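You operate a simulated robot arm through the tools that you are given. There is no shell and no other tool. Be economical: measure what you need, move in short steps, check, and stop when the job is done.

You are at the controls of a simulated two-armed robot. One attempt, no reset.

Task
Pick up the short green divider with one hand, pass it to the other hand and put it on the deck beside the corner blocks. Set down upright: short green divider.

It is judged by the outcome, as a careful person would: the job done as asked, and still so three seconds after it is handed in. It fails if anything else is knocked over, pushed out of place, dropped, spilled or broken.

Robot
Two 7-joint arms with three-finger grippers on one trunk, on a base that drives. Base frame: it is fixed to the floor where the robot stands at the start and does not move with it; the origin is under the middle of the robot, x ahead of it, y to its left, z up. Units: m, rad, N and s.
The left shoulder is at the start at [0.03, 0.124, 0.933], the right one opposite. With the tool pointing down near the work surface each hand reaches from about 0.1 to 0.7 m from the robot's upright axis, wherever it stands, measured 20 degrees to its own side. Places, roughly: deck beside the corner blocks [0.6, -0.8, 0.6]; short green divider (17x6x12 cm) [0.5, 0.2, 0.5]. Payload 2.2 kg a hand.
The tool frame of a hand sits at the grasp point between the pads (the TCP): z along the fingers, y along the line on which they close. The tips reach 0.028 m beyond it. Largest opening 0.102 m; the body of the gripper starts 0.071 m behind the TCP.
Orientation is that of the tool frame in the base frame, as a unit quaternion [w, x, y, z]. With the fingers straight down and closing along the base's y, the tool's x points along the base's -x, its y along +y and its z along -z.

Tools
- The arms move only by the tool send_rows. It takes "left_deltas", "right_deltas" or both (then of equal length, played together; a hand with none holds still); each is a list of rows, each a list of 7 numbers: the opening, from 0 (shut) to 1 (fully open), then the shift along the base's x, y, z in m, then the turn, a rotation vector about the base's x, y, z in rad. In form: [[grip, x, y, z, ax, ay, az], ...]. A call has 1 to 8 rows; each row is the pose to reach, as a shift and turn from the pose commanded when the call began. Rows are played at 5 a second. More than 0.05 m and 0.15 rad between two rows, or a gripper value outside its range, and nothing of the call is played. Where a pose cannot be reached the arm comes as near as it can. A force on the tool above 40 N (or 10 N above the force at the start of the call, whichever is more), or a blocked arm, ends the call early, and 0.2 s more pass. The fingers move at their own pace and stop on an object; they squeeze with about 43 N. The grip force told is the motor's: it shows also when the fingers shut on nothing. Time passes only in rows, and 0.2 s behind the last, so rows that repeat a pose let the fingers close. It gives the time, the measured TCP pose, the force on the tool (base axes), the opening and the grip force at its end, in the units of the frame above (readings bear some noise), with the torque about the TCP (base axes, N m) and any sound that the robot's microphone picked up.
- Cameras (640 x 400 px; columns grow to the right, rows downward): "scene" is now at [0.0256, -0.0408, 1.6343]; the picture's right is [-0.60, -0.80, 0.00], its down [-0.69, 0.52, -0.51] and it looks along [0.41, -0.31, -0.86] (base axes); focal length 268 px, centre (320, 200). "left" rides on the left gripper at [0.072, 0.038, -0.086] in its tool frame; the picture's right is [-0.46, 0.89, 0.00], its down [-0.60, -0.32, -0.73] and it looks along [-0.65, -0.34, 0.68] (tool axes); focal length 256 px, centre (320, 200). "right" rides on the right gripper at [0.069, 0.044, -0.086] in its tool frame; the picture's right is [-0.53, 0.85, 0.00], its down [-0.58, -0.36, -0.73] and it looks along [-0.62, -0.39, 0.68] (tool axes); focal length 256 px, centre (320, 200). There is no depth. A picture from a camera that has moved, and an enlarged one, comes with that camera's place and axes in the base frame and with its lens.
- get_image(camera): a new picture of that camera. It takes no simulated time.
- slide_trunk(by): slides the trunk up (or, below 0, down) by that many m; the arms and the scene camera ride with it, the base frame stays. It gives what a move gives, with no picture.
- base_move(legs): drives the robot by 1 to 6 legs, each [ahead, left, turn to the left] in m, m and rad, along the robot's own axes; the way and the turn of a leg run together, so that a leg with both is an arc; at most 1.5 m and 3.142 rad a leg. The arms and the cameras ride along, it lands a little off, and it stops where it bumps. It gives what a move gives.
- turn_head(pan, tilt): turns the head with the scene camera to pan (to the left, within 2.496 rad either way) and tilt (down, from -0.506 to 1.204), counted from straight ahead of the robot. It gives what a move gives.
- zoom(camera, box): a new picture of the part [left, top, right, bottom] of that camera's present view, enlarged. It takes no simulated time.
- hand_in(): hands the job in; it is judged then, once.

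Go step by step. Nothing tells you exact positions but the pictures and the camera data: compare them with the known pose of the tool, close in by small moves and look again before you grip or let go. The budget is 120 turns and 88 pictures, counting those below and the enlarged ones. Unless the task says otherwise, let go and move clear before handing in, and close with one line.

The tools are called after "Call:" as name(argument=value, ...) on one line, values as JSON. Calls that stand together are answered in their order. send_rows: Moves the arms, as the interface text tells. Its arguments: {"type":"object","properties":{"left_deltas":{"type":"array","items":{"type":"array","items":{"type":"number"}}},"right_deltas":{"type":"array","items":{"type":"array","items":{"type":"number"}}}},"required":[]} The other tools are called the same way: slide_trunk (by) slides the trunk up or down; base_move (legs) drives the base; turn_head (pan, tilt) turns the head that bears the scene camera; get_image (camera) takes a picture; zoom (camera, box) takes an enlarged picture of a part of a camera's view; hand_in () hands the job in.

At the start:

```text
time: 0.0
left_tool_pos: [0.4925, -0.0418, 0.9209]
left_orientation: [0.0, 0.0, 1.0, 0.0]
left_contact_force: [-0.8, 0.8, 0.6]
left_moment: [0.01, 0.01, 0.02]
left_grip_width: 0.102
left_gripper_force: 0.1
right_tool_pos: [0.3183, -0.3776, 0.8241]
right_orientation: [0.0, 0.0, 1.0, 0.0]
right_contact_force: [0.1, -0.2, 0.1]
right_moment: [0.03, 0.01, -0.02]
right_grip_width: 0.1022
right_gripper_force: 0.0
trunk travel left (down, up): [-0.175, 0.365]
robot x, y, heading: [-0.0014, 0.0057, 0.006]
head pan, tilt: [-0.648, 1.035]
```

scene: 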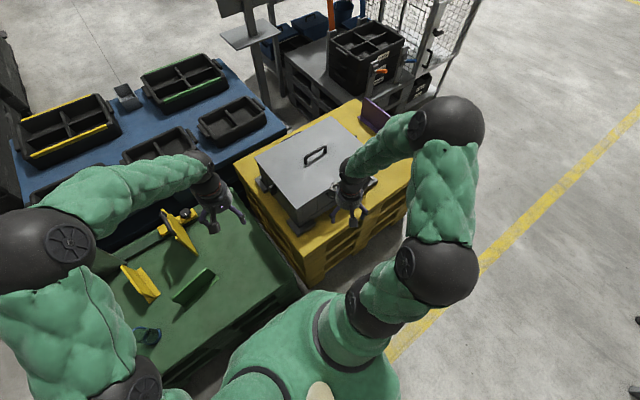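
right: 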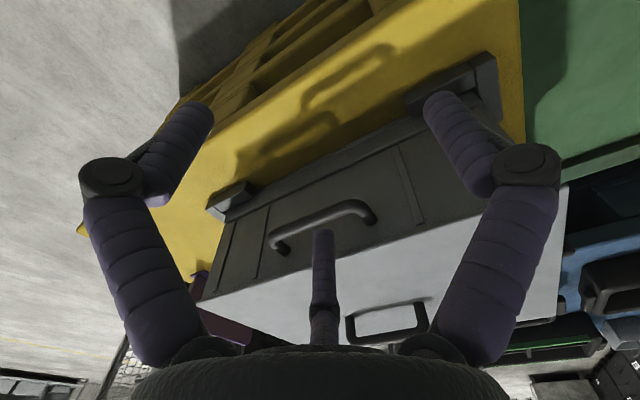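
left: 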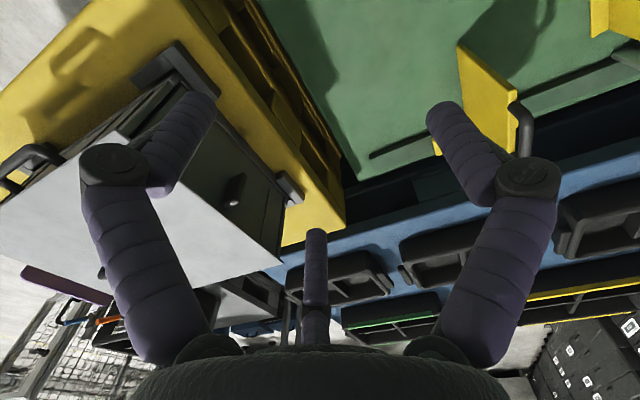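

I see a green table with the green divider, a yellow pallet stand with a grey case, and a blue bench behind. First I'll zoom on the divider and turn the head to see the deck.

Call:
zoom(camera="scene", box=[80, 180, 300, 360])

Call:
zoom(camera="scene", box=[220, 20, 480, 280])

Call:
turn_head(pan=-0.9, tilt=0.75)

Call:
get_image(camera="scene")

```text
2.22 times, centred on (190, 270) of scene
camera zoom: at [0.0256, -0.0408, 1.6343], right [-0.6, -0.8, 0.0], down [-0.69, 0.52, -0.51], along [0.41, -0.31, -0.86], focal length 596 px, centre (609, 44)
```

zoom: 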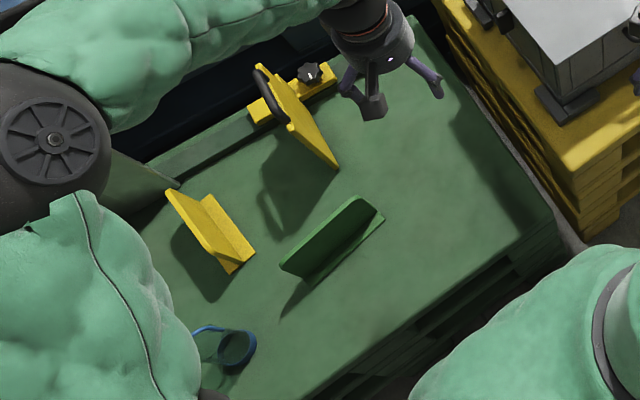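

```text
1.54 times, centred on (350, 150) of scene
camera zoom: at [0.0256, -0.0408, 1.6343], right [-0.6, -0.8, 0.0], down [-0.69, 0.52, -0.51], along [0.41, -0.31, -0.86], focal length 413 px, centre (274, 277)
```

zoom: 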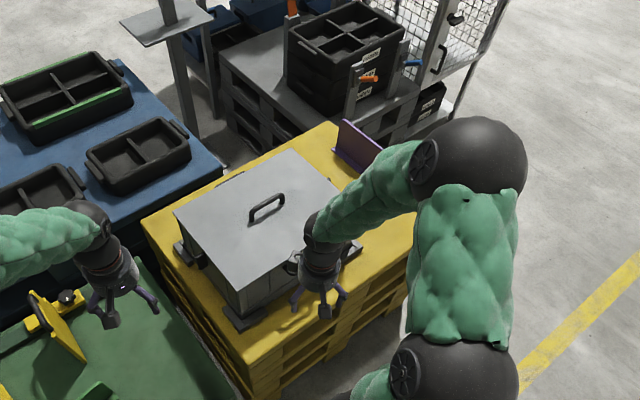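

```text
time: 0.8
left_tool_pos: [0.4917, -0.0405, 0.9223]
left_orientation: [-0.001, 0.0, 1.0, 0.0]
left_contact_force: [-0.1, 0.4, -0.2]
left_moment: [0.0, 0.0, -0.04]
left_grip_width: 0.102
left_gripper_force: 0.1
right_tool_pos: [0.3194, -0.3775, 0.8242]
right_orientation: [0.0, 0.0, 1.0, 0.0]
right_contact_force: [0.5, 0.1, 0.1]
right_moment: [0.0, 0.03, -0.03]
right_grip_width: 0.1021
right_gripper_force: 0.1
trunk travel left (down, up): [-0.175, 0.365]
robot x, y, heading: [0.0016, 0.0002, -0.005]
head pan, tilt: [-0.901, 0.75]
```

```text
82 pictures are left
camera scene: at [0.0234, -0.065, 1.6558], right [-0.78, -0.62, 0.0], down [-0.42, 0.53, -0.73], along [0.45, -0.57, -0.68], focal length 268 px, centre (320, 200)
```

scene: 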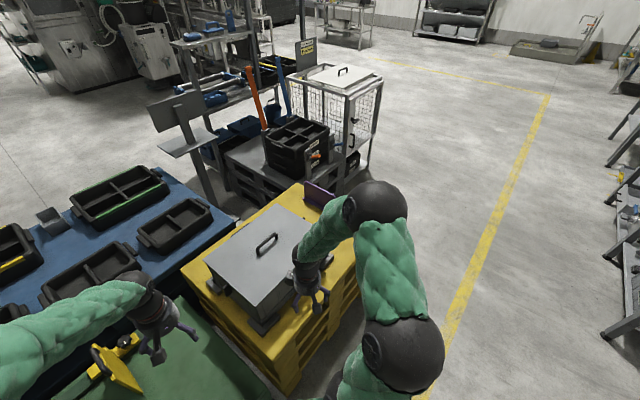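

The divider stands upright on the green table: an L profile, panel roughly along y, foot towards the robot, near (0.51, 0.21), table about z 0.45. Now I look closer at the yellow deck.

Call:
zoom(camera="scene", box=[170, 150, 400, 400])

Call:
zoom(camera="right", box=[60, 0, 640, 380])

Call:
turn_head(pan=0.3, tilt=1.15)

Call:
get_image(camera="scene")

```text
1.60 times, centred on (285, 275) of scene
camera zoom: at [0.0234, -0.065, 1.6558], right [-0.78, -0.62, 0.0], down [-0.42, 0.53, -0.73], along [0.45, -0.57, -0.68], focal length 429 px, centre (376, 80)
```

zoom: 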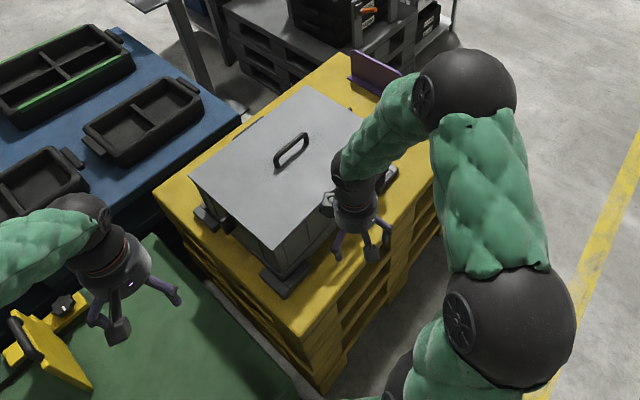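

```text
1.05 times, centred on (350, 190) of right (not enlarged: the box is as wide or as high as the picture)
camera zoom: at [0.2503, -0.3328, 0.9107], right [0.53, 0.85, 0.0], down [0.58, -0.36, 0.73], along [0.62, -0.39, -0.68], focal length 270 px, centre (288, 210)
```

zoom: 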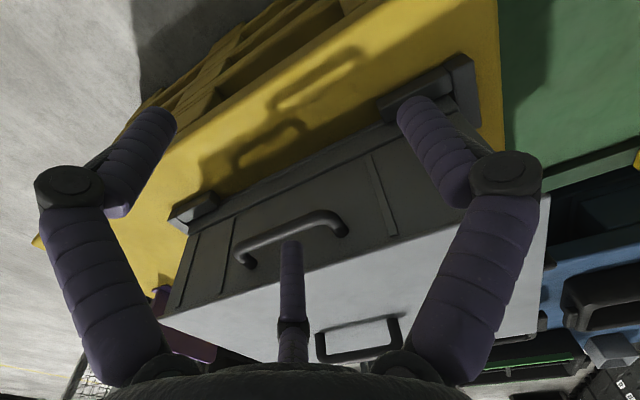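

```text
time: 2.2
left_tool_pos: [0.4926, -0.0423, 0.9222]
left_orientation: [0.0, 0.001, 1.0, 0.001]
left_contact_force: [-0.3, -0.3, -0.3]
left_moment: [-0.06, -0.02, 0.04]
left_grip_width: 0.1021
left_gripper_force: 0.1
right_tool_pos: [0.3192, -0.3777, 0.8242]
right_orientation: [0.0, 0.0, 1.0, 0.001]
right_contact_force: [0.0, -0.3, -0.6]
right_moment: [0.01, -0.02, -0.03]
right_grip_width: 0.1018
right_gripper_force: 0.0
trunk travel left (down, up): [-0.175, 0.365]
robot x, y, heading: [-0.0017, 0.0003, 0.003]
head pan, tilt: [0.3, 1.15]
```

```text
79 pictures are left
camera scene: at [0.0288, 0.0174, 1.6271], right [0.29, -0.96, 0.0], down [-0.87, -0.27, -0.41], along [0.39, 0.12, -0.91], focal length 268 px, centre (320, 200)
```

scene: 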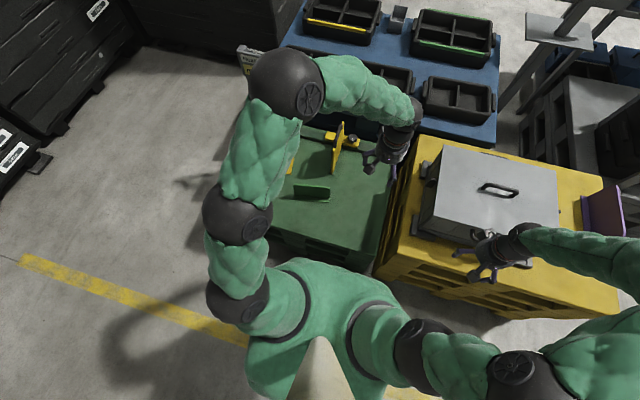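

The scene is clearer now; I zoom in on the divider and the deck from this head pose.

Call:
zoom(camera="scene", box=[260, 120, 400, 280])

Call:
zoom(camera="scene", box=[370, 120, 640, 330])

```text
2.50 times, centred on (330, 200) of scene
camera zoom: at [0.0288, 0.0174, 1.6271], right [0.29, -0.96, 0.0], down [-0.87, -0.27, -0.41], along [0.39, 0.12, -0.91], focal length 671 px, centre (295, 200)
```

zoom: 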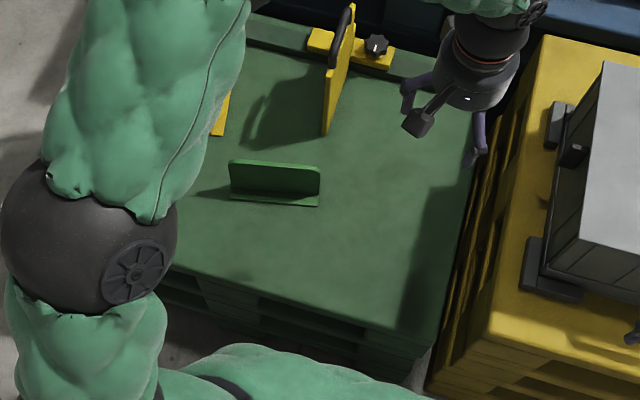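

```text
1.90 times, centred on (505, 225) of scene
camera zoom: at [0.0288, 0.0174, 1.6271], right [0.29, -0.96, 0.0], down [-0.87, -0.27, -0.41], along [0.39, 0.12, -0.91], focal length 511 px, centre (-32, 152)
```

zoom: 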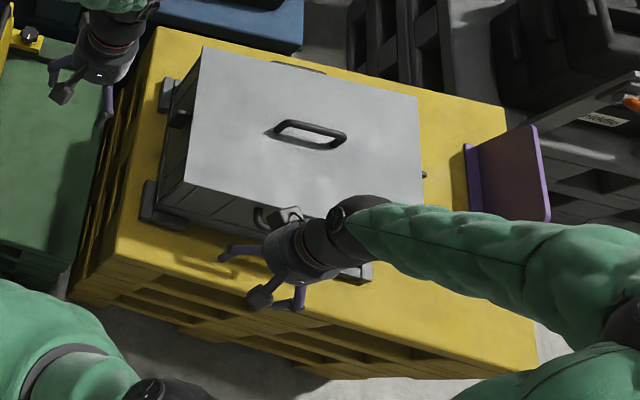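

Triangulating two views: divider panel centre ≈ (0.538, 0.212), top z≈0.57, panel direction ≈ y turned +0.195 rad about z. The free deck patch by (0.6, −0.8) lies between the case and the purple divider. I start turning the left hand so it closes across the panel, moving above it.

Call:
send_rows(left_deltas=[[1, 0.005, 0.04, 0, 0, 0, -0.14], [1, 0.01, 0.08, 0, 0, 0, -0.28], [1, 0.015, 0.12, 0, 0, 0, -0.42], [1, 0.02, 0.16, 0, 0, 0, -0.56], [1, 0.025, 0.2, 0, 0, 0, -0.7], [1, 0.03, 0.24, 0, 0, 0, -0.84], [1, 0.03, 0.28, 0, 0, 0, -0.98], [1, 0.03, 0.29, 0, 0, 0, -1.12]])

```text
time: 4.0
left_tool_pos: [0.5208, 0.248, 0.9201]
left_orientation: [0.0, 0.532, 0.847, 0.0]
left_contact_force: [0.3, 0.3, -0.9]
left_moment: [-0.01, 0.01, 0.0]
left_grip_width: 0.102
left_gripper_force: 0.0
right_tool_pos: [0.3178, -0.3773, 0.8245]
right_orientation: [0.001, 0.0, 1.0, 0.0]
right_contact_force: [0.2, 0.1, -0.5]
right_moment: [-0.01, -0.02, 0.01]
right_grip_width: 0.1018
right_gripper_force: 0.1
trunk travel left (down, up): [-0.175, 0.365]
robot x, y, heading: [0.002, -0.002, 0.001]
head pan, tilt: [0.3, 1.15]
```

The left hand is over the divider. I finish the turn and descend partway, then look with its camera.

Call:
send_rows(left_deltas=[[1, 0, 0, -0.04, 0, 0, -0.128], [1, 0.0, 0.0, -0.08, 0, 0, -0.256], [1, 0, 0, -0.12, 0, 0, -0.256], [1, 0, 0, -0.16, 0, 0, -0.256]])

Call:
get_image(camera="left")

Call:
get_image(camera="scene")

```text
time: 5.0
left_tool_pos: [0.5218, 0.2473, 0.7617]
left_orientation: [-0.001, 0.635, 0.773, 0.0]
left_contact_force: [0.6, -0.4, 0.2]
left_moment: [-0.01, 0.04, -0.03]
left_grip_width: 0.1024
left_gripper_force: 0.1
right_tool_pos: [0.3192, -0.3773, 0.8246]
right_orientation: [0.0, 0.0, 1.0, -0.001]
right_contact_force: [-0.2, 0.1, 0.9]
right_moment: [0.04, 0.05, -0.01]
right_grip_width: 0.1021
right_gripper_force: 0.1
trunk travel left (down, up): [-0.175, 0.365]
robot x, y, heading: [0.0009, -0.0008, -0.003]
head pan, tilt: [0.3, 1.15]
```

```text
76 pictures are left
camera left: at [0.5462, 0.3256, 0.8467], right [0.96, -0.28, 0.0], down [-0.19, -0.65, 0.73], along [-0.21, -0.7, -0.68], focal length 256 px, centre (320, 200)
```

left: 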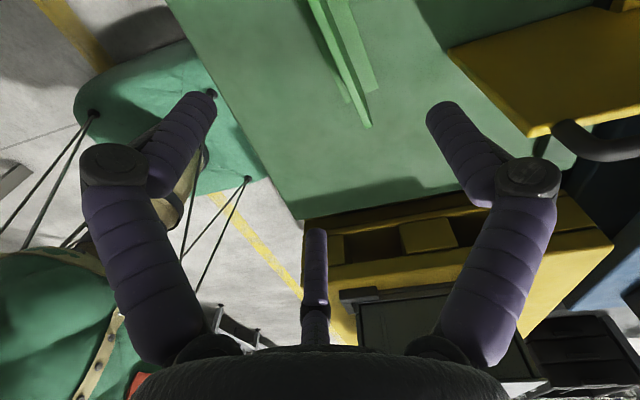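

```text
75 pictures are left
camera scene: at [0.0295, 0.0179, 1.627], right [0.3, -0.96, 0.0], down [-0.87, -0.27, -0.41], along [0.39, 0.12, -0.91], focal length 268 px, centre (320, 200)
```

scene: 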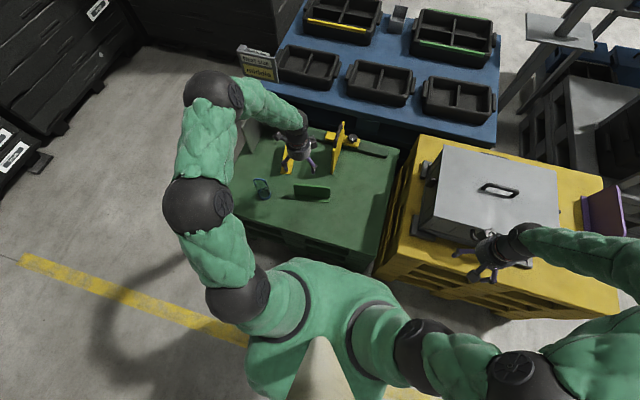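

The divider is at the top of the left camera's view; I zoom on it.

Call:
zoom(camera="left", box=[260, 0, 460, 140])

Call:
zoom(camera="scene", box=[240, 110, 400, 220])

```text
2.86 times, centred on (360, 70) of left
camera zoom: at [0.5462, 0.3256, 0.8467], right [0.96, -0.28, 0.0], down [-0.19, -0.65, 0.73], along [-0.21, -0.7, -0.68], focal length 731 px, centre (206, 571)
```

zoom: 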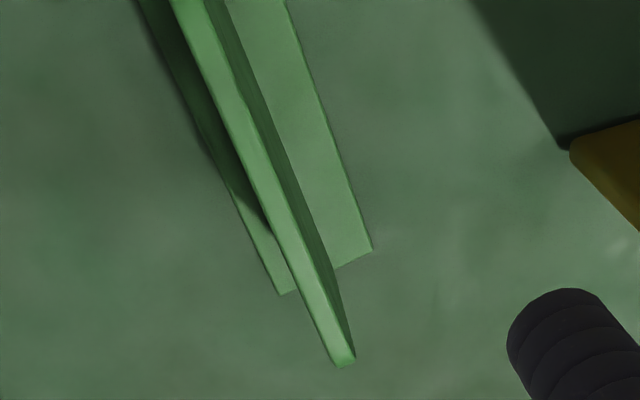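

```text
3.64 times, centred on (320, 165) of scene
camera zoom: at [0.0295, 0.0179, 1.627], right [0.3, -0.96, 0.0], down [-0.87, -0.27, -0.41], along [0.39, 0.12, -0.91], focal length 976 px, centre (320, 327)
```

zoom: 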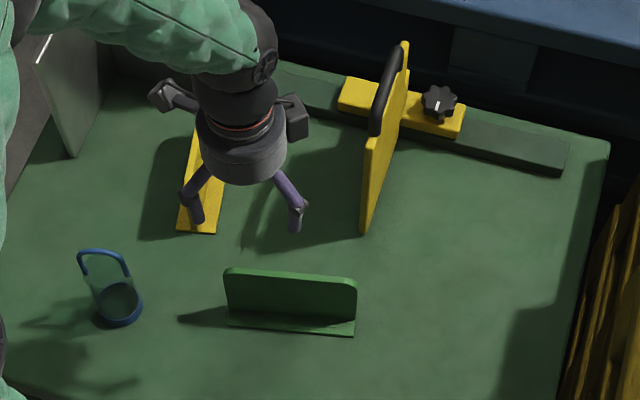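

It's an inverted T (panel in mid-foot); panel centre ≈ (0.541, 0.214). I tilt the left hand outward 0.25 rad (room for the other hand), move over the left half of the panel and descend to just above it.

Call:
send_rows(left_deltas=[[1, 0.006, 0.005, 0, -0.123, -0.024, 0], [1, 0.0115, 0.0087, 0, -0.245, -0.048, 0], [1, 0.0115, 0.0087, -0.04, -0.245, -0.048, 0], [1, 0.0115, 0.0087, -0.08, -0.245, -0.048, 0], [1, 0.0115, 0.0087, -0.12, -0.245, -0.048, 0], [1, 0.0115, 0.0087, -0.14, -0.245, -0.048, 0]])

Call:
get_image(camera="left")

Call:
zoom(camera="scene", box=[240, 110, 400, 220])

```text
time: 6.4
left_tool_pos: [0.5341, 0.257, 0.6234]
left_orientation: [0.095, 0.63, 0.766, -0.079]
left_contact_force: [-0.8, 0.5, -1.3]
left_moment: [-0.01, 0.01, 0.02]
left_grip_width: 0.1019
left_gripper_force: 0.1
right_tool_pos: [0.3195, -0.3772, 0.8237]
right_orientation: [-0.001, 0.0, 1.0, 0.0]
right_contact_force: [0.8, -0.4, 0.6]
right_moment: [0.02, 0.03, 0.01]
right_grip_width: 0.102
right_gripper_force: 0.0
trunk travel left (down, up): [-0.175, 0.365]
robot x, y, heading: [-0.0006, 0.0001, 0.001]
head pan, tilt: [0.3, 1.15]
```

```text
72 pictures are left
camera left: at [0.5547, 0.3545, 0.6873], right [0.96, -0.27, 0.12], down [-0.23, -0.46, 0.86], along [-0.18, -0.85, -0.5], focal length 256 px, centre (320, 200)
```

left: 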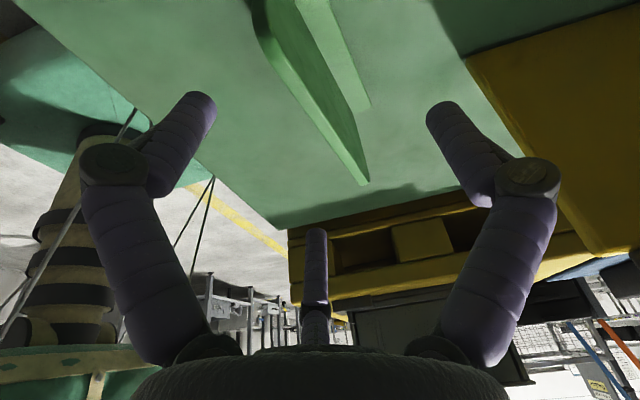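

```text
3.64 times, centred on (320, 165) of scene
camera zoom: at [0.029, 0.0177, 1.6271], right [0.3, -0.96, 0.0], down [-0.87, -0.27, -0.41], along [0.39, 0.12, -0.91], focal length 976 px, centre (320, 327)
```

zoom: 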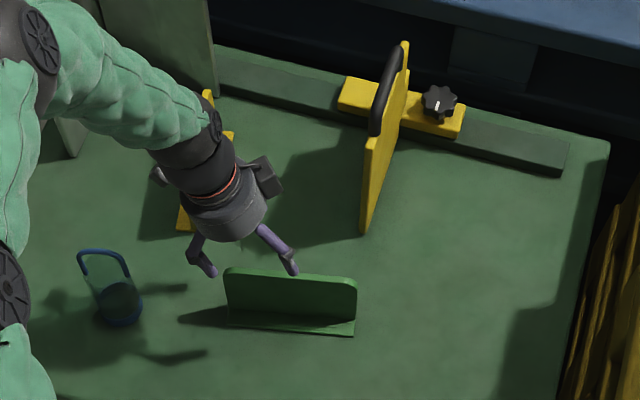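

The panel lies centred between the fingers, top near z 0.555. I descend to z≈0.525 and close.

Call:
send_rows(left_deltas=[[1, 0.001, 0, -0.04, 0, 0, 0], [1, 0.001, 0, -0.07, 0, 0, 0], [1, 0.001, 0, -0.098, 0, 0, 0], [1, 0.001, 0, -0.098, 0, 0, 0]])

Call:
get_image(camera="left")

Call:
zoom(camera="scene", box=[240, 110, 400, 220])

```text
time: 7.4
left_tool_pos: [0.5362, 0.2567, 0.5249]
left_orientation: [0.097, 0.63, 0.767, -0.079]
left_contact_force: [0.1, -0.3, 0.0]
left_moment: [0.01, -0.02, 0.0]
left_grip_width: 0.1021
left_gripper_force: 0.0
right_tool_pos: [0.3178, -0.378, 0.8233]
right_orientation: [0.0, 0.0, 1.0, 0.0]
right_contact_force: [0.2, 0.8, -0.3]
right_moment: [0.03, 0.01, 0.0]
right_grip_width: 0.1017
right_gripper_force: 0.0
trunk travel left (down, up): [-0.175, 0.365]
robot x, y, heading: [-0.0004, -0.0016, -0.006]
head pan, tilt: [0.3, 1.15]
```

```text
70 pictures are left
camera left: at [0.5566, 0.3538, 0.5883], right [0.96, -0.27, 0.11], down [-0.23, -0.46, 0.86], along [-0.18, -0.85, -0.5], focal length 256 px, centre (320, 200)
```

left: 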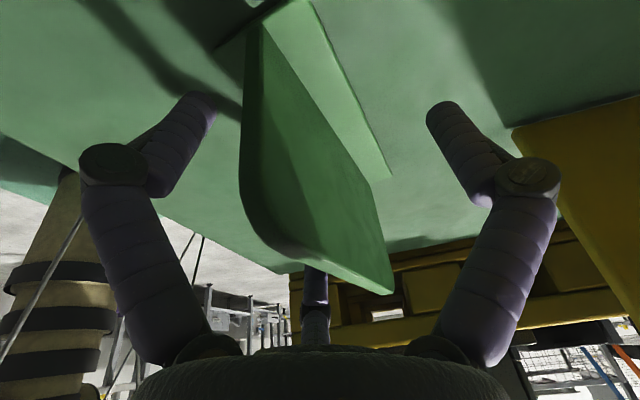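

```text
3.64 times, centred on (320, 165) of scene
camera zoom: at [0.0287, 0.0175, 1.6271], right [0.3, -0.96, 0.0], down [-0.87, -0.27, -0.41], along [0.39, 0.12, -0.91], focal length 976 px, centre (320, 327)
```

zoom: 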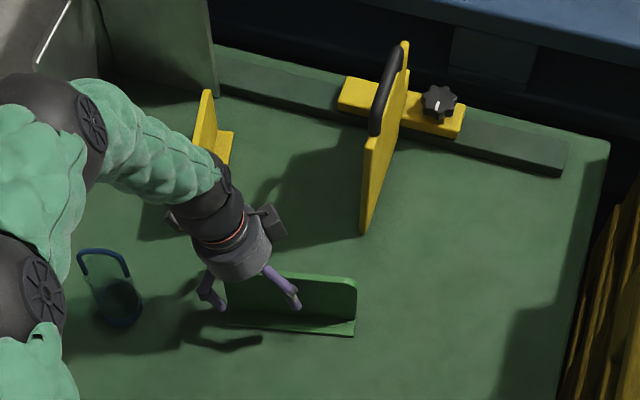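

The panel stands between the fingers as estimated. Closing gently in place.

Call:
send_rows(left_deltas=[[0.5, 0, 0, 0, 0, 0, 0], [0.0, 0, 0, 0, 0, 0, 0], [0, 0, 0, 0, 0, 0, 0], [0, 0, 0, 0, 0, 0, 0], [0, 0, 0, 0, 0, 0, 0]])

Call:
get_image(camera="left")

Call:
zoom(camera="scene", box=[240, 110, 400, 220])

```text
time: 8.6
left_tool_pos: [0.5361, 0.2568, 0.524]
left_orientation: [0.096, 0.63, 0.766, -0.079]
left_contact_force: [-0.3, -0.5, -0.1]
left_moment: [0.01, -0.09, 0.01]
left_grip_width: 0.0164
left_gripper_force: 42.0
right_tool_pos: [0.3167, -0.3776, 0.8249]
right_orientation: [0.0, 0.0, 1.0, 0.0]
right_contact_force: [0.3, -0.6, 0.2]
right_moment: [-0.01, -0.01, -0.03]
right_grip_width: 0.1019
right_gripper_force: 0.0
trunk travel left (down, up): [-0.175, 0.365]
robot x, y, heading: [0.0009, -0.0023, -0.0]
head pan, tilt: [0.3, 1.15]
```

```text
68 pictures are left
camera left: at [0.5566, 0.3537, 0.5884], right [0.96, -0.27, 0.11], down [-0.23, -0.46, 0.86], along [-0.18, -0.85, -0.5], focal length 256 px, centre (320, 200)
```

left: 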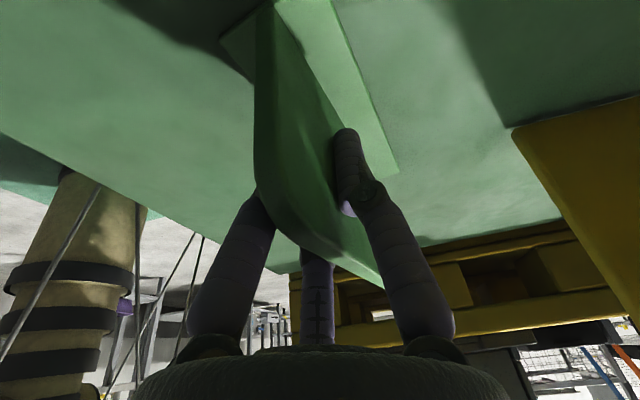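

```text
3.64 times, centred on (320, 165) of scene
camera zoom: at [0.0288, 0.0176, 1.627], right [0.3, -0.96, 0.0], down [-0.87, -0.27, -0.41], along [0.39, 0.12, -0.91], focal length 976 px, centre (320, 327)
```

zoom: 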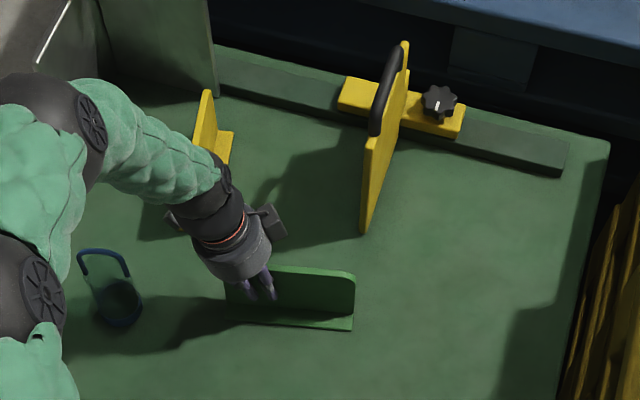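

Gripped at 16 mm width. Lifting slowly.

Call:
send_rows(left_deltas=[[0, 0, 0, 0.01, 0, 0, 0], [0, 0, 0, 0.03, 0, 0, 0], [0, 0, 0, 0.06, 0, 0, 0], [0, 0, 0, 0.1, 0, 0, 0], [0, 0, 0, 0.14, 0, 0, 0], [0, 0, 0, 0.18, 0, 0, 0]])

Call:
get_image(camera="scene")

Call:
get_image(camera="left")

```text
time: 10.0
left_tool_pos: [0.5374, 0.2577, 0.702]
left_orientation: [0.095, 0.631, 0.766, -0.081]
left_contact_force: [-0.8, -0.7, -1.3]
left_moment: [0.08, 0.01, 0.02]
left_grip_width: 0.0164
left_gripper_force: 41.9
right_tool_pos: [0.3187, -0.3776, 0.8237]
right_orientation: [0.0, 0.0, 1.0, 0.0]
right_contact_force: [-0.3, -0.2, -0.1]
right_moment: [-0.03, 0.0, 0.0]
right_grip_width: 0.1021
right_gripper_force: 0.1
trunk travel left (down, up): [-0.175, 0.365]
robot x, y, heading: [-0.0026, -0.0009, 0.002]
head pan, tilt: [0.3, 1.15]
```

```text
66 pictures are left
camera scene: at [0.0282, 0.0173, 1.6271], right [0.3, -0.96, 0.0], down [-0.87, -0.27, -0.41], along [0.39, 0.12, -0.91], focal length 268 px, centre (320, 200)
```

scene: 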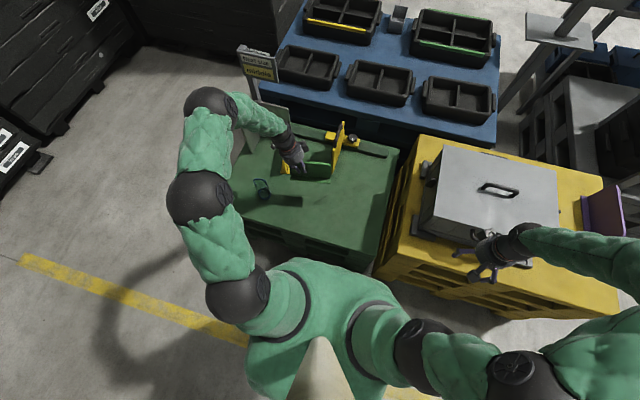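

```text
65 pictures are left
camera left: at [0.5571, 0.3541, 0.7676], right [0.96, -0.27, 0.11], down [-0.23, -0.46, 0.86], along [-0.18, -0.85, -0.5], focal length 256 px, centre (320, 200)
```

left: 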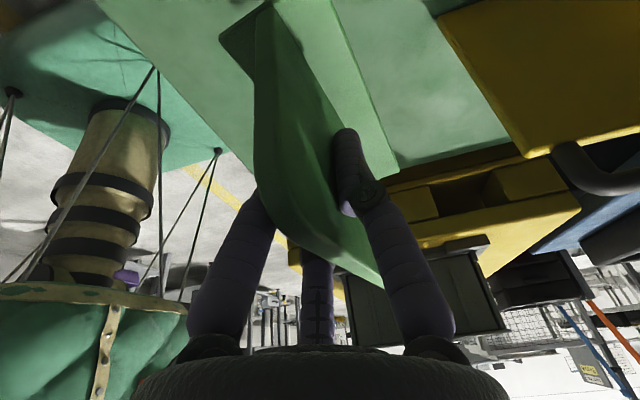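

The divider hangs firmly (about 1 N). I raise it and bring it in front of the robot for the handover, aligning the panel with y; meanwhile the right hand retreats up and turns.

Call:
send_rows(left_deltas=[[0, -0.01, 0, 0.04, 0, 0, 0], [0, -0.03, 0, 0.08, 0, 0, 0], [0, -0.05, -0.02, 0.12, 0, 0, -0.05], [0, -0.07, -0.05, 0.15, 0, 0, -0.1], [0, -0.09, -0.08, 0.17, 0, 0, -0.195], [0, -0.1, -0.11, 0.19, 0, 0, -0.195], [0, -0.11, -0.14, 0.21, 0, 0, -0.195], [0, -0.117, -0.168, 0.218, 0, 0, -0.195]], right_deltas=[[1, 0, 0, 0.04, 0, 0, 0], [1, 0, 0, 0.08, 0, 0, 0.14], [1, 0, 0, 0.12, 0, 0, 0.28], [1, 0, 0, 0.16, 0, 0, 0.42], [1, 0, 0, 0.2, 0, 0, 0.56], [1, 0, 0, 0.22, 0, 0, 0.7], [1, 0, 0, 0.22, 0, 0, 0.84], [1, 0, 0, 0.22, 0, 0, 0.98]])

Call:
get_image(camera="scene")

```text
time: 11.8
left_tool_pos: [0.4191, 0.0865, 0.922]
left_orientation: [0.087, 0.701, 0.702, -0.088]
left_contact_force: [0.1, 0.6, -0.8]
left_moment: [0.05, 0.01, 0.0]
left_grip_width: 0.0166
left_gripper_force: 42.2
right_tool_pos: [0.3185, -0.3776, 1.0453]
right_orientation: [0.0, -0.471, 0.882, 0.0]
right_contact_force: [0.4, -0.4, 0.2]
right_moment: [0.03, 0.0, -0.04]
right_grip_width: 0.102
right_gripper_force: 0.2
trunk travel left (down, up): [-0.175, 0.365]
robot x, y, heading: [-0.0009, 0.0007, 0.008]
head pan, tilt: [0.3, 1.15]
```

```text
64 pictures are left
camera scene: at [0.0287, 0.0169, 1.627], right [0.3, -0.96, 0.0], down [-0.87, -0.27, -0.41], along [0.39, 0.12, -0.91], focal length 268 px, centre (320, 200)
```

scene: 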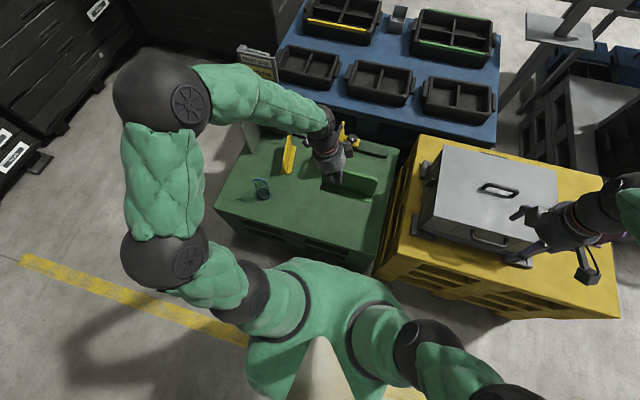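

The panel is at x≈0.42 spanning y≈0.13…−0.04, top ≈0.953. The right hand finishes its turn, tilts outward and comes alongside at a height above.

Call:
send_rows(right_deltas=[[1, 0.015, 0.03, 0.01, 0, 0, 0.147], [1, 0.03, 0.06, 0.02, 0, 0, 0.295], [1, 0.045, 0.09, 0.02, 0, 0, 0.442], [1, 0.06, 0.12, 0.02, 0, 0, 0.59], [1, 0.08, 0.16, 0.02, 0, 0, 0.59], [1, 0.1, 0.2, 0.02, 0, 0, 0.59]])

Call:
send_rows(right_deltas=[[1, 0, 0.03, 0, 0.125, 0, 0], [1, 0, 0.06, 0, 0.25, 0, 0], [1, 0, 0.09, 0, 0.25, 0, 0]])

Call:
get_image(camera="scene")

Call:
get_image(camera="right")

```text
time: 13.2
left_tool_pos: [0.4207, 0.0889, 0.9208]
left_orientation: [0.087, 0.702, 0.701, -0.089]
left_contact_force: [0.0, 0.6, -1.4]
left_moment: [0.0, 0.01, 0.02]
left_grip_width: 0.0163
left_gripper_force: 42.1
right_tool_pos: [0.4218, -0.1774, 1.0646]
right_orientation: [-0.001, -0.706, 0.708, 0.0]
right_contact_force: [0.8, 0.1, 0.7]
right_moment: [-0.05, 0.01, 0.0]
right_grip_width: 0.1017
right_gripper_force: 0.0
trunk travel left (down, up): [-0.175, 0.365]
robot x, y, heading: [-0.002, -0.0008, 0.002]
head pan, tilt: [0.3, 1.15]
```

```text
time: 14.0
left_tool_pos: [0.4196, 0.0883, 0.9215]
left_orientation: [0.087, 0.702, 0.702, -0.088]
left_contact_force: [0.1, 0.4, -2.1]
left_moment: [0.05, -0.01, -0.02]
left_grip_width: 0.0161
left_gripper_force: 42.2
right_tool_pos: [0.4214, -0.0878, 1.0646]
right_orientation: [0.088, -0.701, 0.703, 0.088]
right_contact_force: [-0.6, -0.5, -0.5]
right_moment: [-0.03, 0.0, -0.01]
right_grip_width: 0.1018
right_gripper_force: 0.1
trunk travel left (down, up): [-0.175, 0.365]
robot x, y, heading: [-0.0015, -0.0011, 0.005]
head pan, tilt: [0.3, 1.15]
```

```text
63 pictures are left
camera scene: at [0.0294, 0.0188, 1.627], right [0.3, -0.96, 0.0], down [-0.87, -0.27, -0.41], along [0.39, 0.12, -0.91], focal length 268 px, centre (320, 200)
```

scene: 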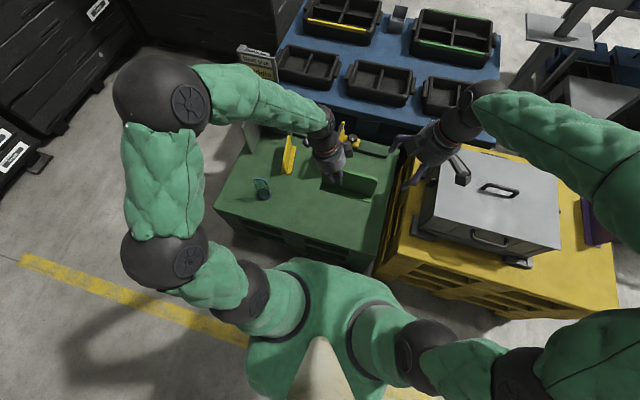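

```text
62 pictures are left
camera right: at [0.3776, -0.175, 1.132], right [-0.84, 0.52, 0.13], down [0.37, 0.38, 0.85], along [0.39, 0.77, -0.51], focal length 256 px, centre (320, 200)
```

right: 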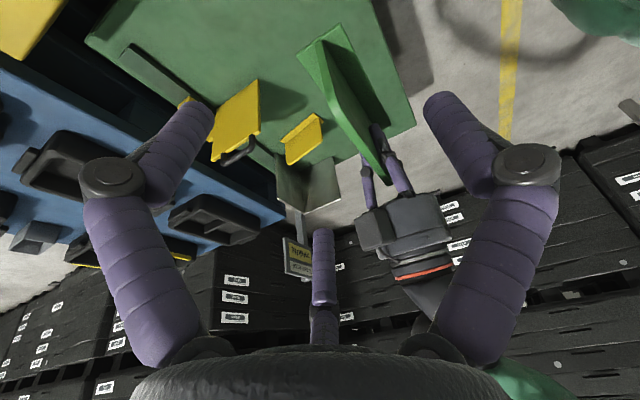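

Clear view: panel is between the right fingers' sweep. I move over the panel's right part, staying above it, and look again.

Call:
send_rows(right_deltas=[[1, 0, 0.04, 0, 0, 0, 0], [1, 0, 0.08, 0, 0, 0, 0], [1, -0.001, 0.09, -0.03, 0, 0, 0], [1, -0.001, 0.09, -0.05, 0, 0, 0]])

Call:
get_image(camera="right")

Call:
zoom(camera="scene", box=[280, 70, 480, 230])

```text
time: 15.0
left_tool_pos: [0.419, 0.0872, 0.921]
left_orientation: [0.086, 0.703, 0.701, -0.088]
left_contact_force: [-12.3, 8.3, -10.5]
left_moment: [-0.47, -0.89, -0.26]
left_grip_width: 0.0164
left_gripper_force: 42.3
right_tool_pos: [0.42, 0.0055, 1.0167]
right_orientation: [-0.09, 0.701, -0.701, -0.088]
right_contact_force: [12.1, -9.0, 9.2]
right_moment: [0.5, -0.21, -0.73]
right_grip_width: 0.1018
right_gripper_force: 0.1
trunk travel left (down, up): [-0.175, 0.365]
robot x, y, heading: [-0.0011, -0.0016, 0.0]
head pan, tilt: [0.3, 1.15]
```

```text
61 pictures are left
camera right: at [0.3768, -0.0823, 1.0825], right [-0.84, 0.52, 0.13], down [0.36, 0.38, 0.85], along [0.4, 0.77, -0.51], focal length 256 px, centre (320, 200)
```

right: 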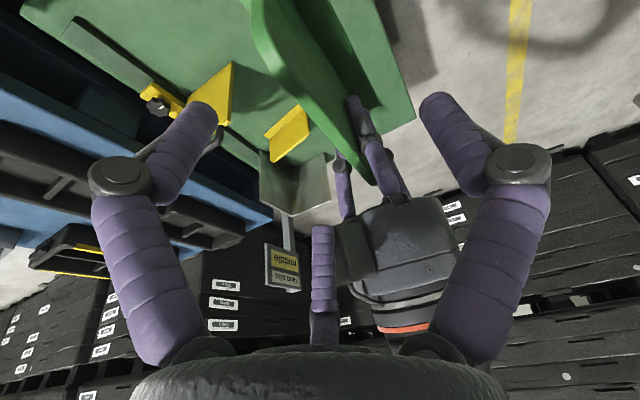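

```text
2.50 times, centred on (380, 150) of scene
camera zoom: at [0.029, 0.0176, 1.627], right [0.3, -0.96, 0.0], down [-0.87, -0.27, -0.41], along [0.39, 0.12, -0.91], focal length 671 px, centre (170, 325)
```

zoom: 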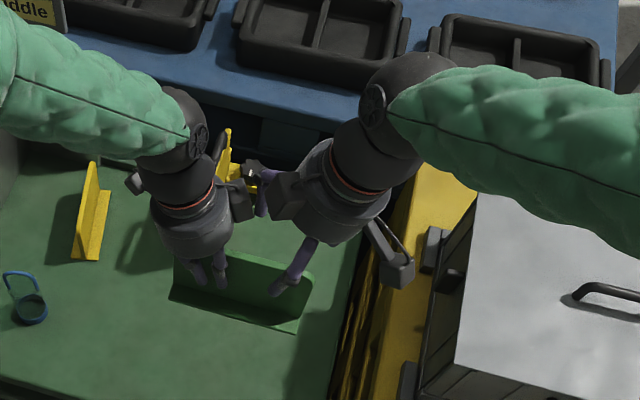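

The right hand touched the left gripper's side box (about 12 N), so these tilts leave too little room. I back the right hand off, tilt it further outward and plan to come in diagonally from the panel's right end.

Call:
send_rows(right_deltas=[[1, 0.001, -0.01, 0.02, 0, 0, 0], [1, 0.001, -0.03, 0.05, 0, 0, 0], [1, 0.001, -0.08, 0.05, 0, 0, 0], [1, 0.001, -0.13, 0.05, 0.13, 0, 0], [1, 0.001, -0.15, 0.05, 0.26, 0, 0], [1, 0.001, -0.15, 0.05, 0.4, 0, 0]])

Call:
get_image(camera="right")

Call:
zoom(camera="scene", box=[280, 70, 480, 230])

Call:
get_image(camera="left")

```text
time: 16.4
left_tool_pos: [0.4195, 0.0884, 0.9219]
left_orientation: [0.088, 0.701, 0.702, -0.088]
left_contact_force: [-0.7, -0.3, -2.3]
left_moment: [0.06, -0.01, 0.0]
left_grip_width: 0.016
left_gripper_force: 42.2
right_tool_pos: [0.4168, -0.1465, 1.0648]
right_orientation: [0.226, -0.669, 0.67, 0.227]
right_contact_force: [0.3, -0.2, -0.2]
right_moment: [-0.01, -0.04, 0.01]
right_grip_width: 0.1023
right_gripper_force: 0.0
trunk travel left (down, up): [-0.175, 0.365]
robot x, y, heading: [0.0025, -0.0023, 0.002]
head pan, tilt: [0.3, 1.15]
```

```text
59 pictures are left
camera right: at [0.3747, -0.252, 1.0912], right [-0.84, 0.43, 0.33], down [0.37, 0.01, 0.93], along [0.39, 0.91, -0.17], focal length 256 px, centre (320, 200)
```

right: 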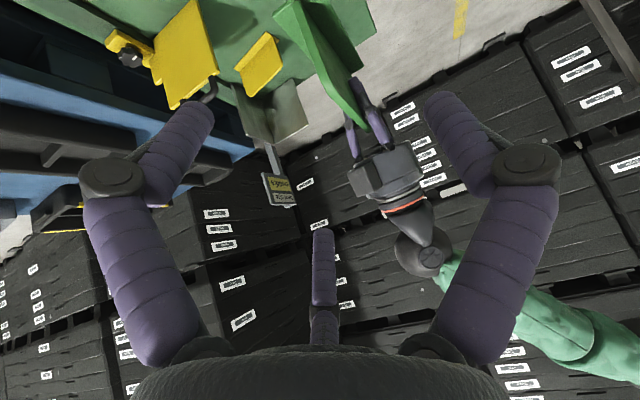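

```text
2.50 times, centred on (380, 150) of scene
camera zoom: at [0.0289, 0.0171, 1.627], right [0.3, -0.96, 0.0], down [-0.87, -0.27, -0.41], along [0.39, 0.12, -0.91], focal length 671 px, centre (170, 325)
```

zoom: 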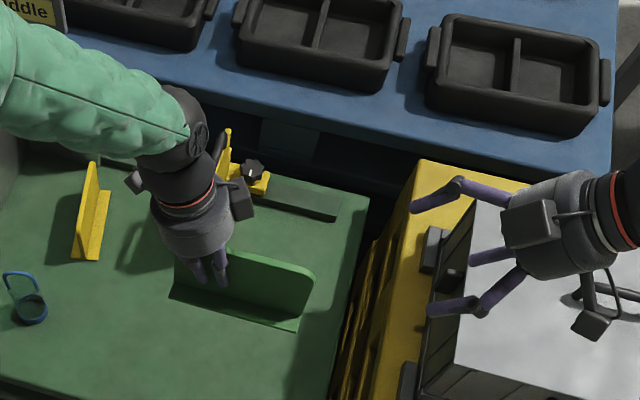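

```text
57 pictures are left
camera left: at [0.4586, 0.1787, 0.9862], right [0.89, -0.45, 0.11], down [-0.32, -0.4, 0.86], along [-0.34, -0.8, -0.5], focal length 256 px, centre (320, 200)
```

left: 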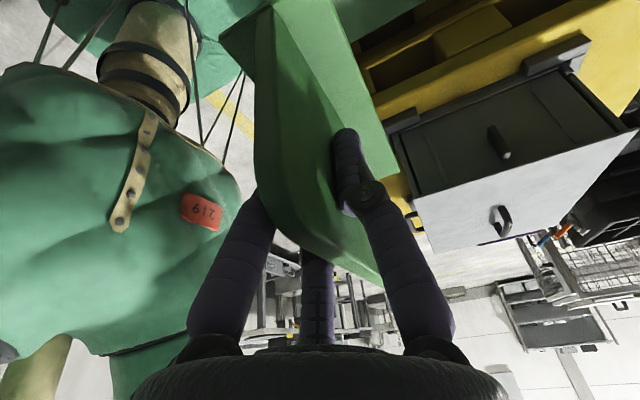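

Now there's a clear wide path. I line the right hand up along its own axis with the panel's right upper corner and check before inserting.

Call:
send_rows(right_deltas=[[1, 0.0027, 0.03, -0.017, 0, 0, 0], [1, 0.0027, 0.0615, -0.036, 0, 0, 0], [1, 0.0027, 0.084, -0.066, 0, 0, 0]])

Call:
get_image(camera="right")

Call:
zoom(camera="scene", box=[280, 70, 480, 230])

```text
time: 17.2
left_tool_pos: [0.4197, 0.0867, 0.9221]
left_orientation: [0.088, 0.702, 0.702, -0.088]
left_contact_force: [0.0, -0.7, -2.0]
left_moment: [0.06, 0.0, -0.03]
left_grip_width: 0.0163
left_gripper_force: 41.8
right_tool_pos: [0.4202, -0.0616, 0.999]
right_orientation: [0.226, -0.669, 0.671, 0.226]
right_contact_force: [0.1, 0.2, 0.1]
right_moment: [0.03, 0.02, 0.01]
right_grip_width: 0.1017
right_gripper_force: 0.1
trunk travel left (down, up): [-0.175, 0.365]
robot x, y, heading: [0.0014, 0.001, -0.001]
head pan, tilt: [0.3, 1.15]
```

```text
56 pictures are left
camera right: at [0.3771, -0.1675, 1.0273], right [-0.84, 0.43, 0.32], down [0.37, 0.02, 0.93], along [0.39, 0.9, -0.17], focal length 256 px, centre (320, 200)
```

right: 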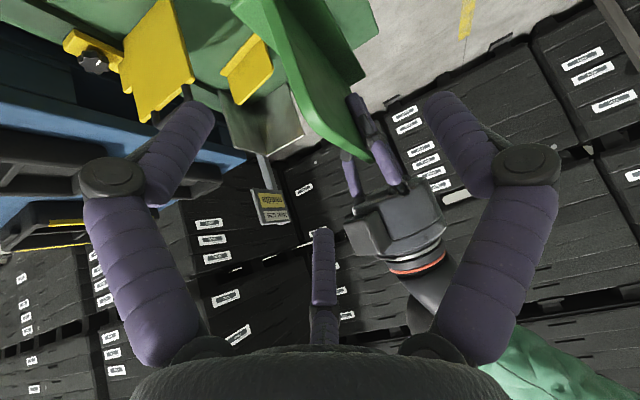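

```text
2.50 times, centred on (380, 150) of scene
camera zoom: at [0.0296, 0.0179, 1.627], right [0.3, -0.96, 0.0], down [-0.87, -0.27, -0.41], along [0.39, 0.12, -0.91], focal length 671 px, centre (170, 325)
```

zoom: 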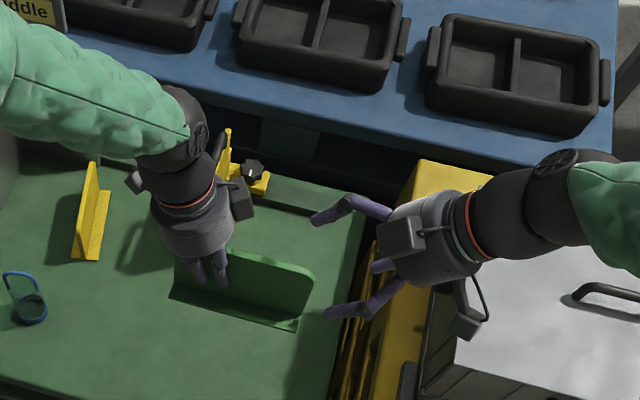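

Right fingers are aligned either side of the panel end. Inserting along the hand's axis ~8 cm, then checking.

Call:
send_rows(right_deltas=[[1, 0, 0.018, -0.023, 0, 0, 0], [1, 0, 0.035, -0.046, 0, 0, 0], [1, 0, 0.051, -0.068, 0, 0, 0]])

Call:
get_image(camera="right")

Call:
zoom(camera="scene", box=[300, 110, 420, 210])

```text
time: 18.0
left_tool_pos: [0.4197, 0.0881, 0.9214]
left_orientation: [0.087, 0.702, 0.702, -0.088]
left_contact_force: [0.9, 0.1, -1.5]
left_moment: [0.06, -0.03, 0.03]
left_grip_width: 0.0164
left_gripper_force: 41.7
right_tool_pos: [0.4208, -0.0118, 0.9295]
right_orientation: [0.227, -0.669, 0.671, 0.226]
right_contact_force: [-0.6, 0.1, -1.0]
right_moment: [-0.02, 0.01, -0.01]
right_grip_width: 0.1019
right_gripper_force: 0.1
trunk travel left (down, up): [-0.175, 0.365]
robot x, y, heading: [0.0019, -0.0019, 0.004]
head pan, tilt: [0.3, 1.15]
```

```text
54 pictures are left
camera right: at [0.3773, -0.1174, 0.9577], right [-0.84, 0.43, 0.32], down [0.37, 0.02, 0.93], along [0.39, 0.9, -0.17], focal length 256 px, centre (320, 200)
```

right: 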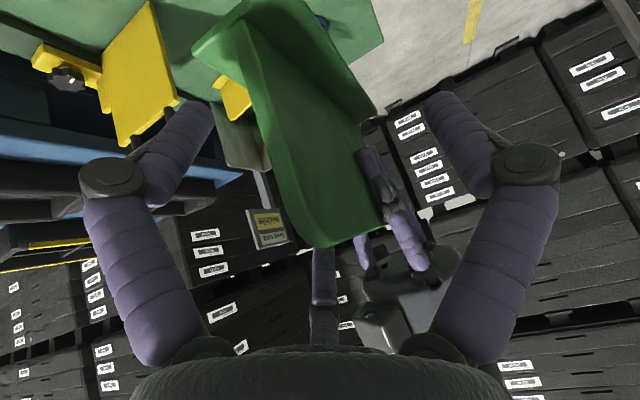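

```text
4.00 times, centred on (360, 160) of scene
camera zoom: at [0.0294, 0.018, 1.627], right [0.3, -0.96, 0.0], down [-0.87, -0.27, -0.41], along [0.39, 0.12, -0.91], focal length 1073 px, centre (160, 360)
```

zoom: 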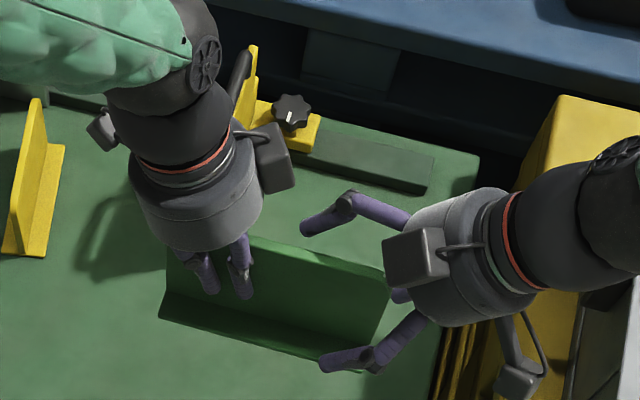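

Both right fingers straddle the panel end with no contact. Closing the right hand.

Call:
send_rows(right_deltas=[[0.6, 0, 0, 0, 0, 0, 0], [0.3, 0, 0, 0, 0, 0, 0], [0.0, 0, 0, 0, 0, 0, 0], [0, 0, 0, 0, 0, 0, 0], [0, 0, 0, 0, 0, 0, 0]])

Call:
get_image(camera="right")

Call:
zoom(camera="scene", box=[300, 110, 420, 210])

```text
time: 19.2
left_tool_pos: [0.4178, 0.0873, 0.9208]
left_orientation: [0.086, 0.702, 0.701, -0.091]
left_contact_force: [-21.1, -10.2, -9.3]
left_moment: [0.24, -0.07, -1.15]
left_grip_width: 0.0165
left_gripper_force: 42.3
right_tool_pos: [0.4221, -0.0113, 0.9323]
right_orientation: [0.228, -0.669, 0.671, 0.224]
right_contact_force: [22.4, 9.2, 6.7]
right_moment: [0.64, -0.13, -1.05]
right_grip_width: 0.0165
right_gripper_force: 42.6
trunk travel left (down, up): [-0.175, 0.365]
robot x, y, heading: [-0.0018, -0.0029, -0.004]
head pan, tilt: [0.3, 1.15]
```

```text
52 pictures are left
camera right: at [0.3786, -0.1178, 0.9591], right [-0.84, 0.43, 0.32], down [0.36, 0.01, 0.93], along [0.4, 0.9, -0.17], focal length 256 px, centre (320, 200)
```

right: 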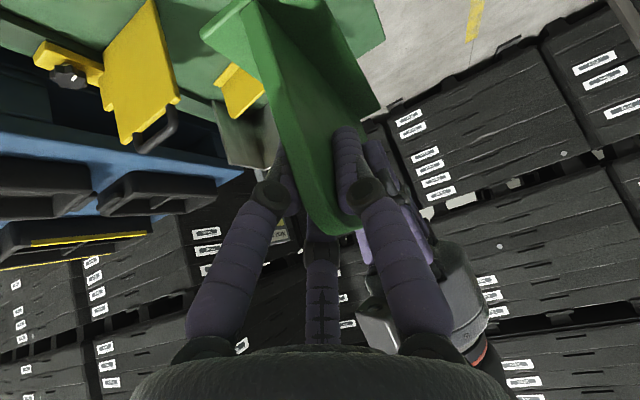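

```text
4.00 times, centred on (360, 160) of scene
camera zoom: at [0.0289, 0.0176, 1.627], right [0.3, -0.96, 0.0], down [-0.87, -0.27, -0.41], along [0.39, 0.12, -0.91], focal length 1073 px, centre (160, 360)
```

zoom: 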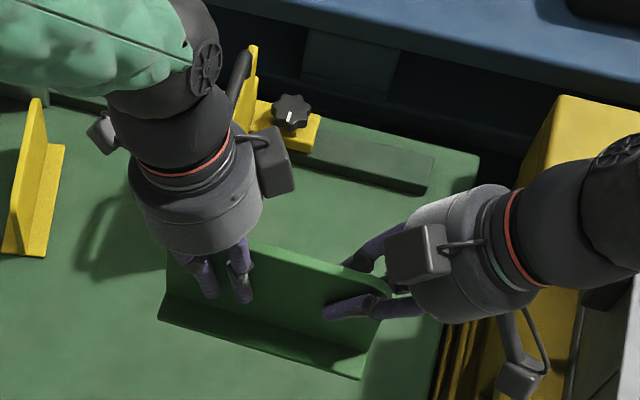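

Both hands hold the panel, with about 22 N of fight between them in x. I relax by nudging the right hand slightly along the force.

Call:
send_rows(right_deltas=[[0, 0.002, 0.001, 0.001, 0, 0, 0], [0, 0.003, 0.001, 0.001, 0, 0, 0]])

```text
time: 19.8
left_tool_pos: [0.4181, 0.088, 0.9211]
left_orientation: [0.087, 0.702, 0.701, -0.09]
left_contact_force: [-11.3, -0.6, -22.4]
left_moment: [0.97, -0.01, -0.59]
left_grip_width: 0.0165
left_gripper_force: 42.8
right_tool_pos: [0.4241, -0.0107, 0.9325]
right_orientation: [0.226, -0.67, 0.67, 0.227]
right_contact_force: [11.6, 0.6, 21.1]
right_moment: [1.23, 0.0, -0.63]
right_grip_width: 0.0163
right_gripper_force: 42.4
trunk travel left (down, up): [-0.175, 0.365]
robot x, y, heading: [-0.0009, 0.0005, -0.003]
head pan, tilt: [0.3, 1.15]
```

Call:
send_rows(right_deltas=[[0, 0.002, 0, 0.001, 0, 0, 0], [0, 0.003, 0, 0.002, 0, 0, 0]])

```text
time: 20.4
left_tool_pos: [0.4198, 0.0889, 0.9216]
left_orientation: [0.088, 0.701, 0.702, -0.088]
left_contact_force: [-3.8, 4.3, -26.4]
left_moment: [1.3, 0.06, -0.17]
left_grip_width: 0.0165
left_gripper_force: 41.9
right_tool_pos: [0.4267, -0.0114, 0.9334]
right_orientation: [0.226, -0.669, 0.671, 0.227]
right_contact_force: [2.3, -4.7, 25.6]
right_moment: [1.31, 0.11, -0.02]
right_grip_width: 0.0165
right_gripper_force: 43.1
trunk travel left (down, up): [-0.175, 0.365]
robot x, y, heading: [-0.0062, 0.0002, -0.004]
head pan, tilt: [0.3, 1.15]
```

Call:
send_rows(right_deltas=[[0, 0, 0, 0.002, 0, 0, 0], [0, 0, 0, 0.003, 0, 0, 0]])

```text
time: 21.0
left_tool_pos: [0.4208, 0.0874, 0.923]
left_orientation: [0.088, 0.702, 0.701, -0.088]
left_contact_force: [-10.2, 2.3, 1.3]
left_moment: [-0.17, 0.07, -0.55]
left_grip_width: 0.0164
left_gripper_force: 42.0
right_tool_pos: [0.4276, -0.0107, 0.934]
right_orientation: [-0.224, 0.67, -0.67, -0.226]
right_contact_force: [10.0, -2.3, -2.5]
right_moment: [-0.15, -0.22, -0.51]
right_grip_width: 0.0164
right_gripper_force: 41.7
trunk travel left (down, up): [-0.175, 0.365]
robot x, y, heading: [-0.0005, -0.0025, -0.001]
head pan, tilt: [0.3, 1.15]
```

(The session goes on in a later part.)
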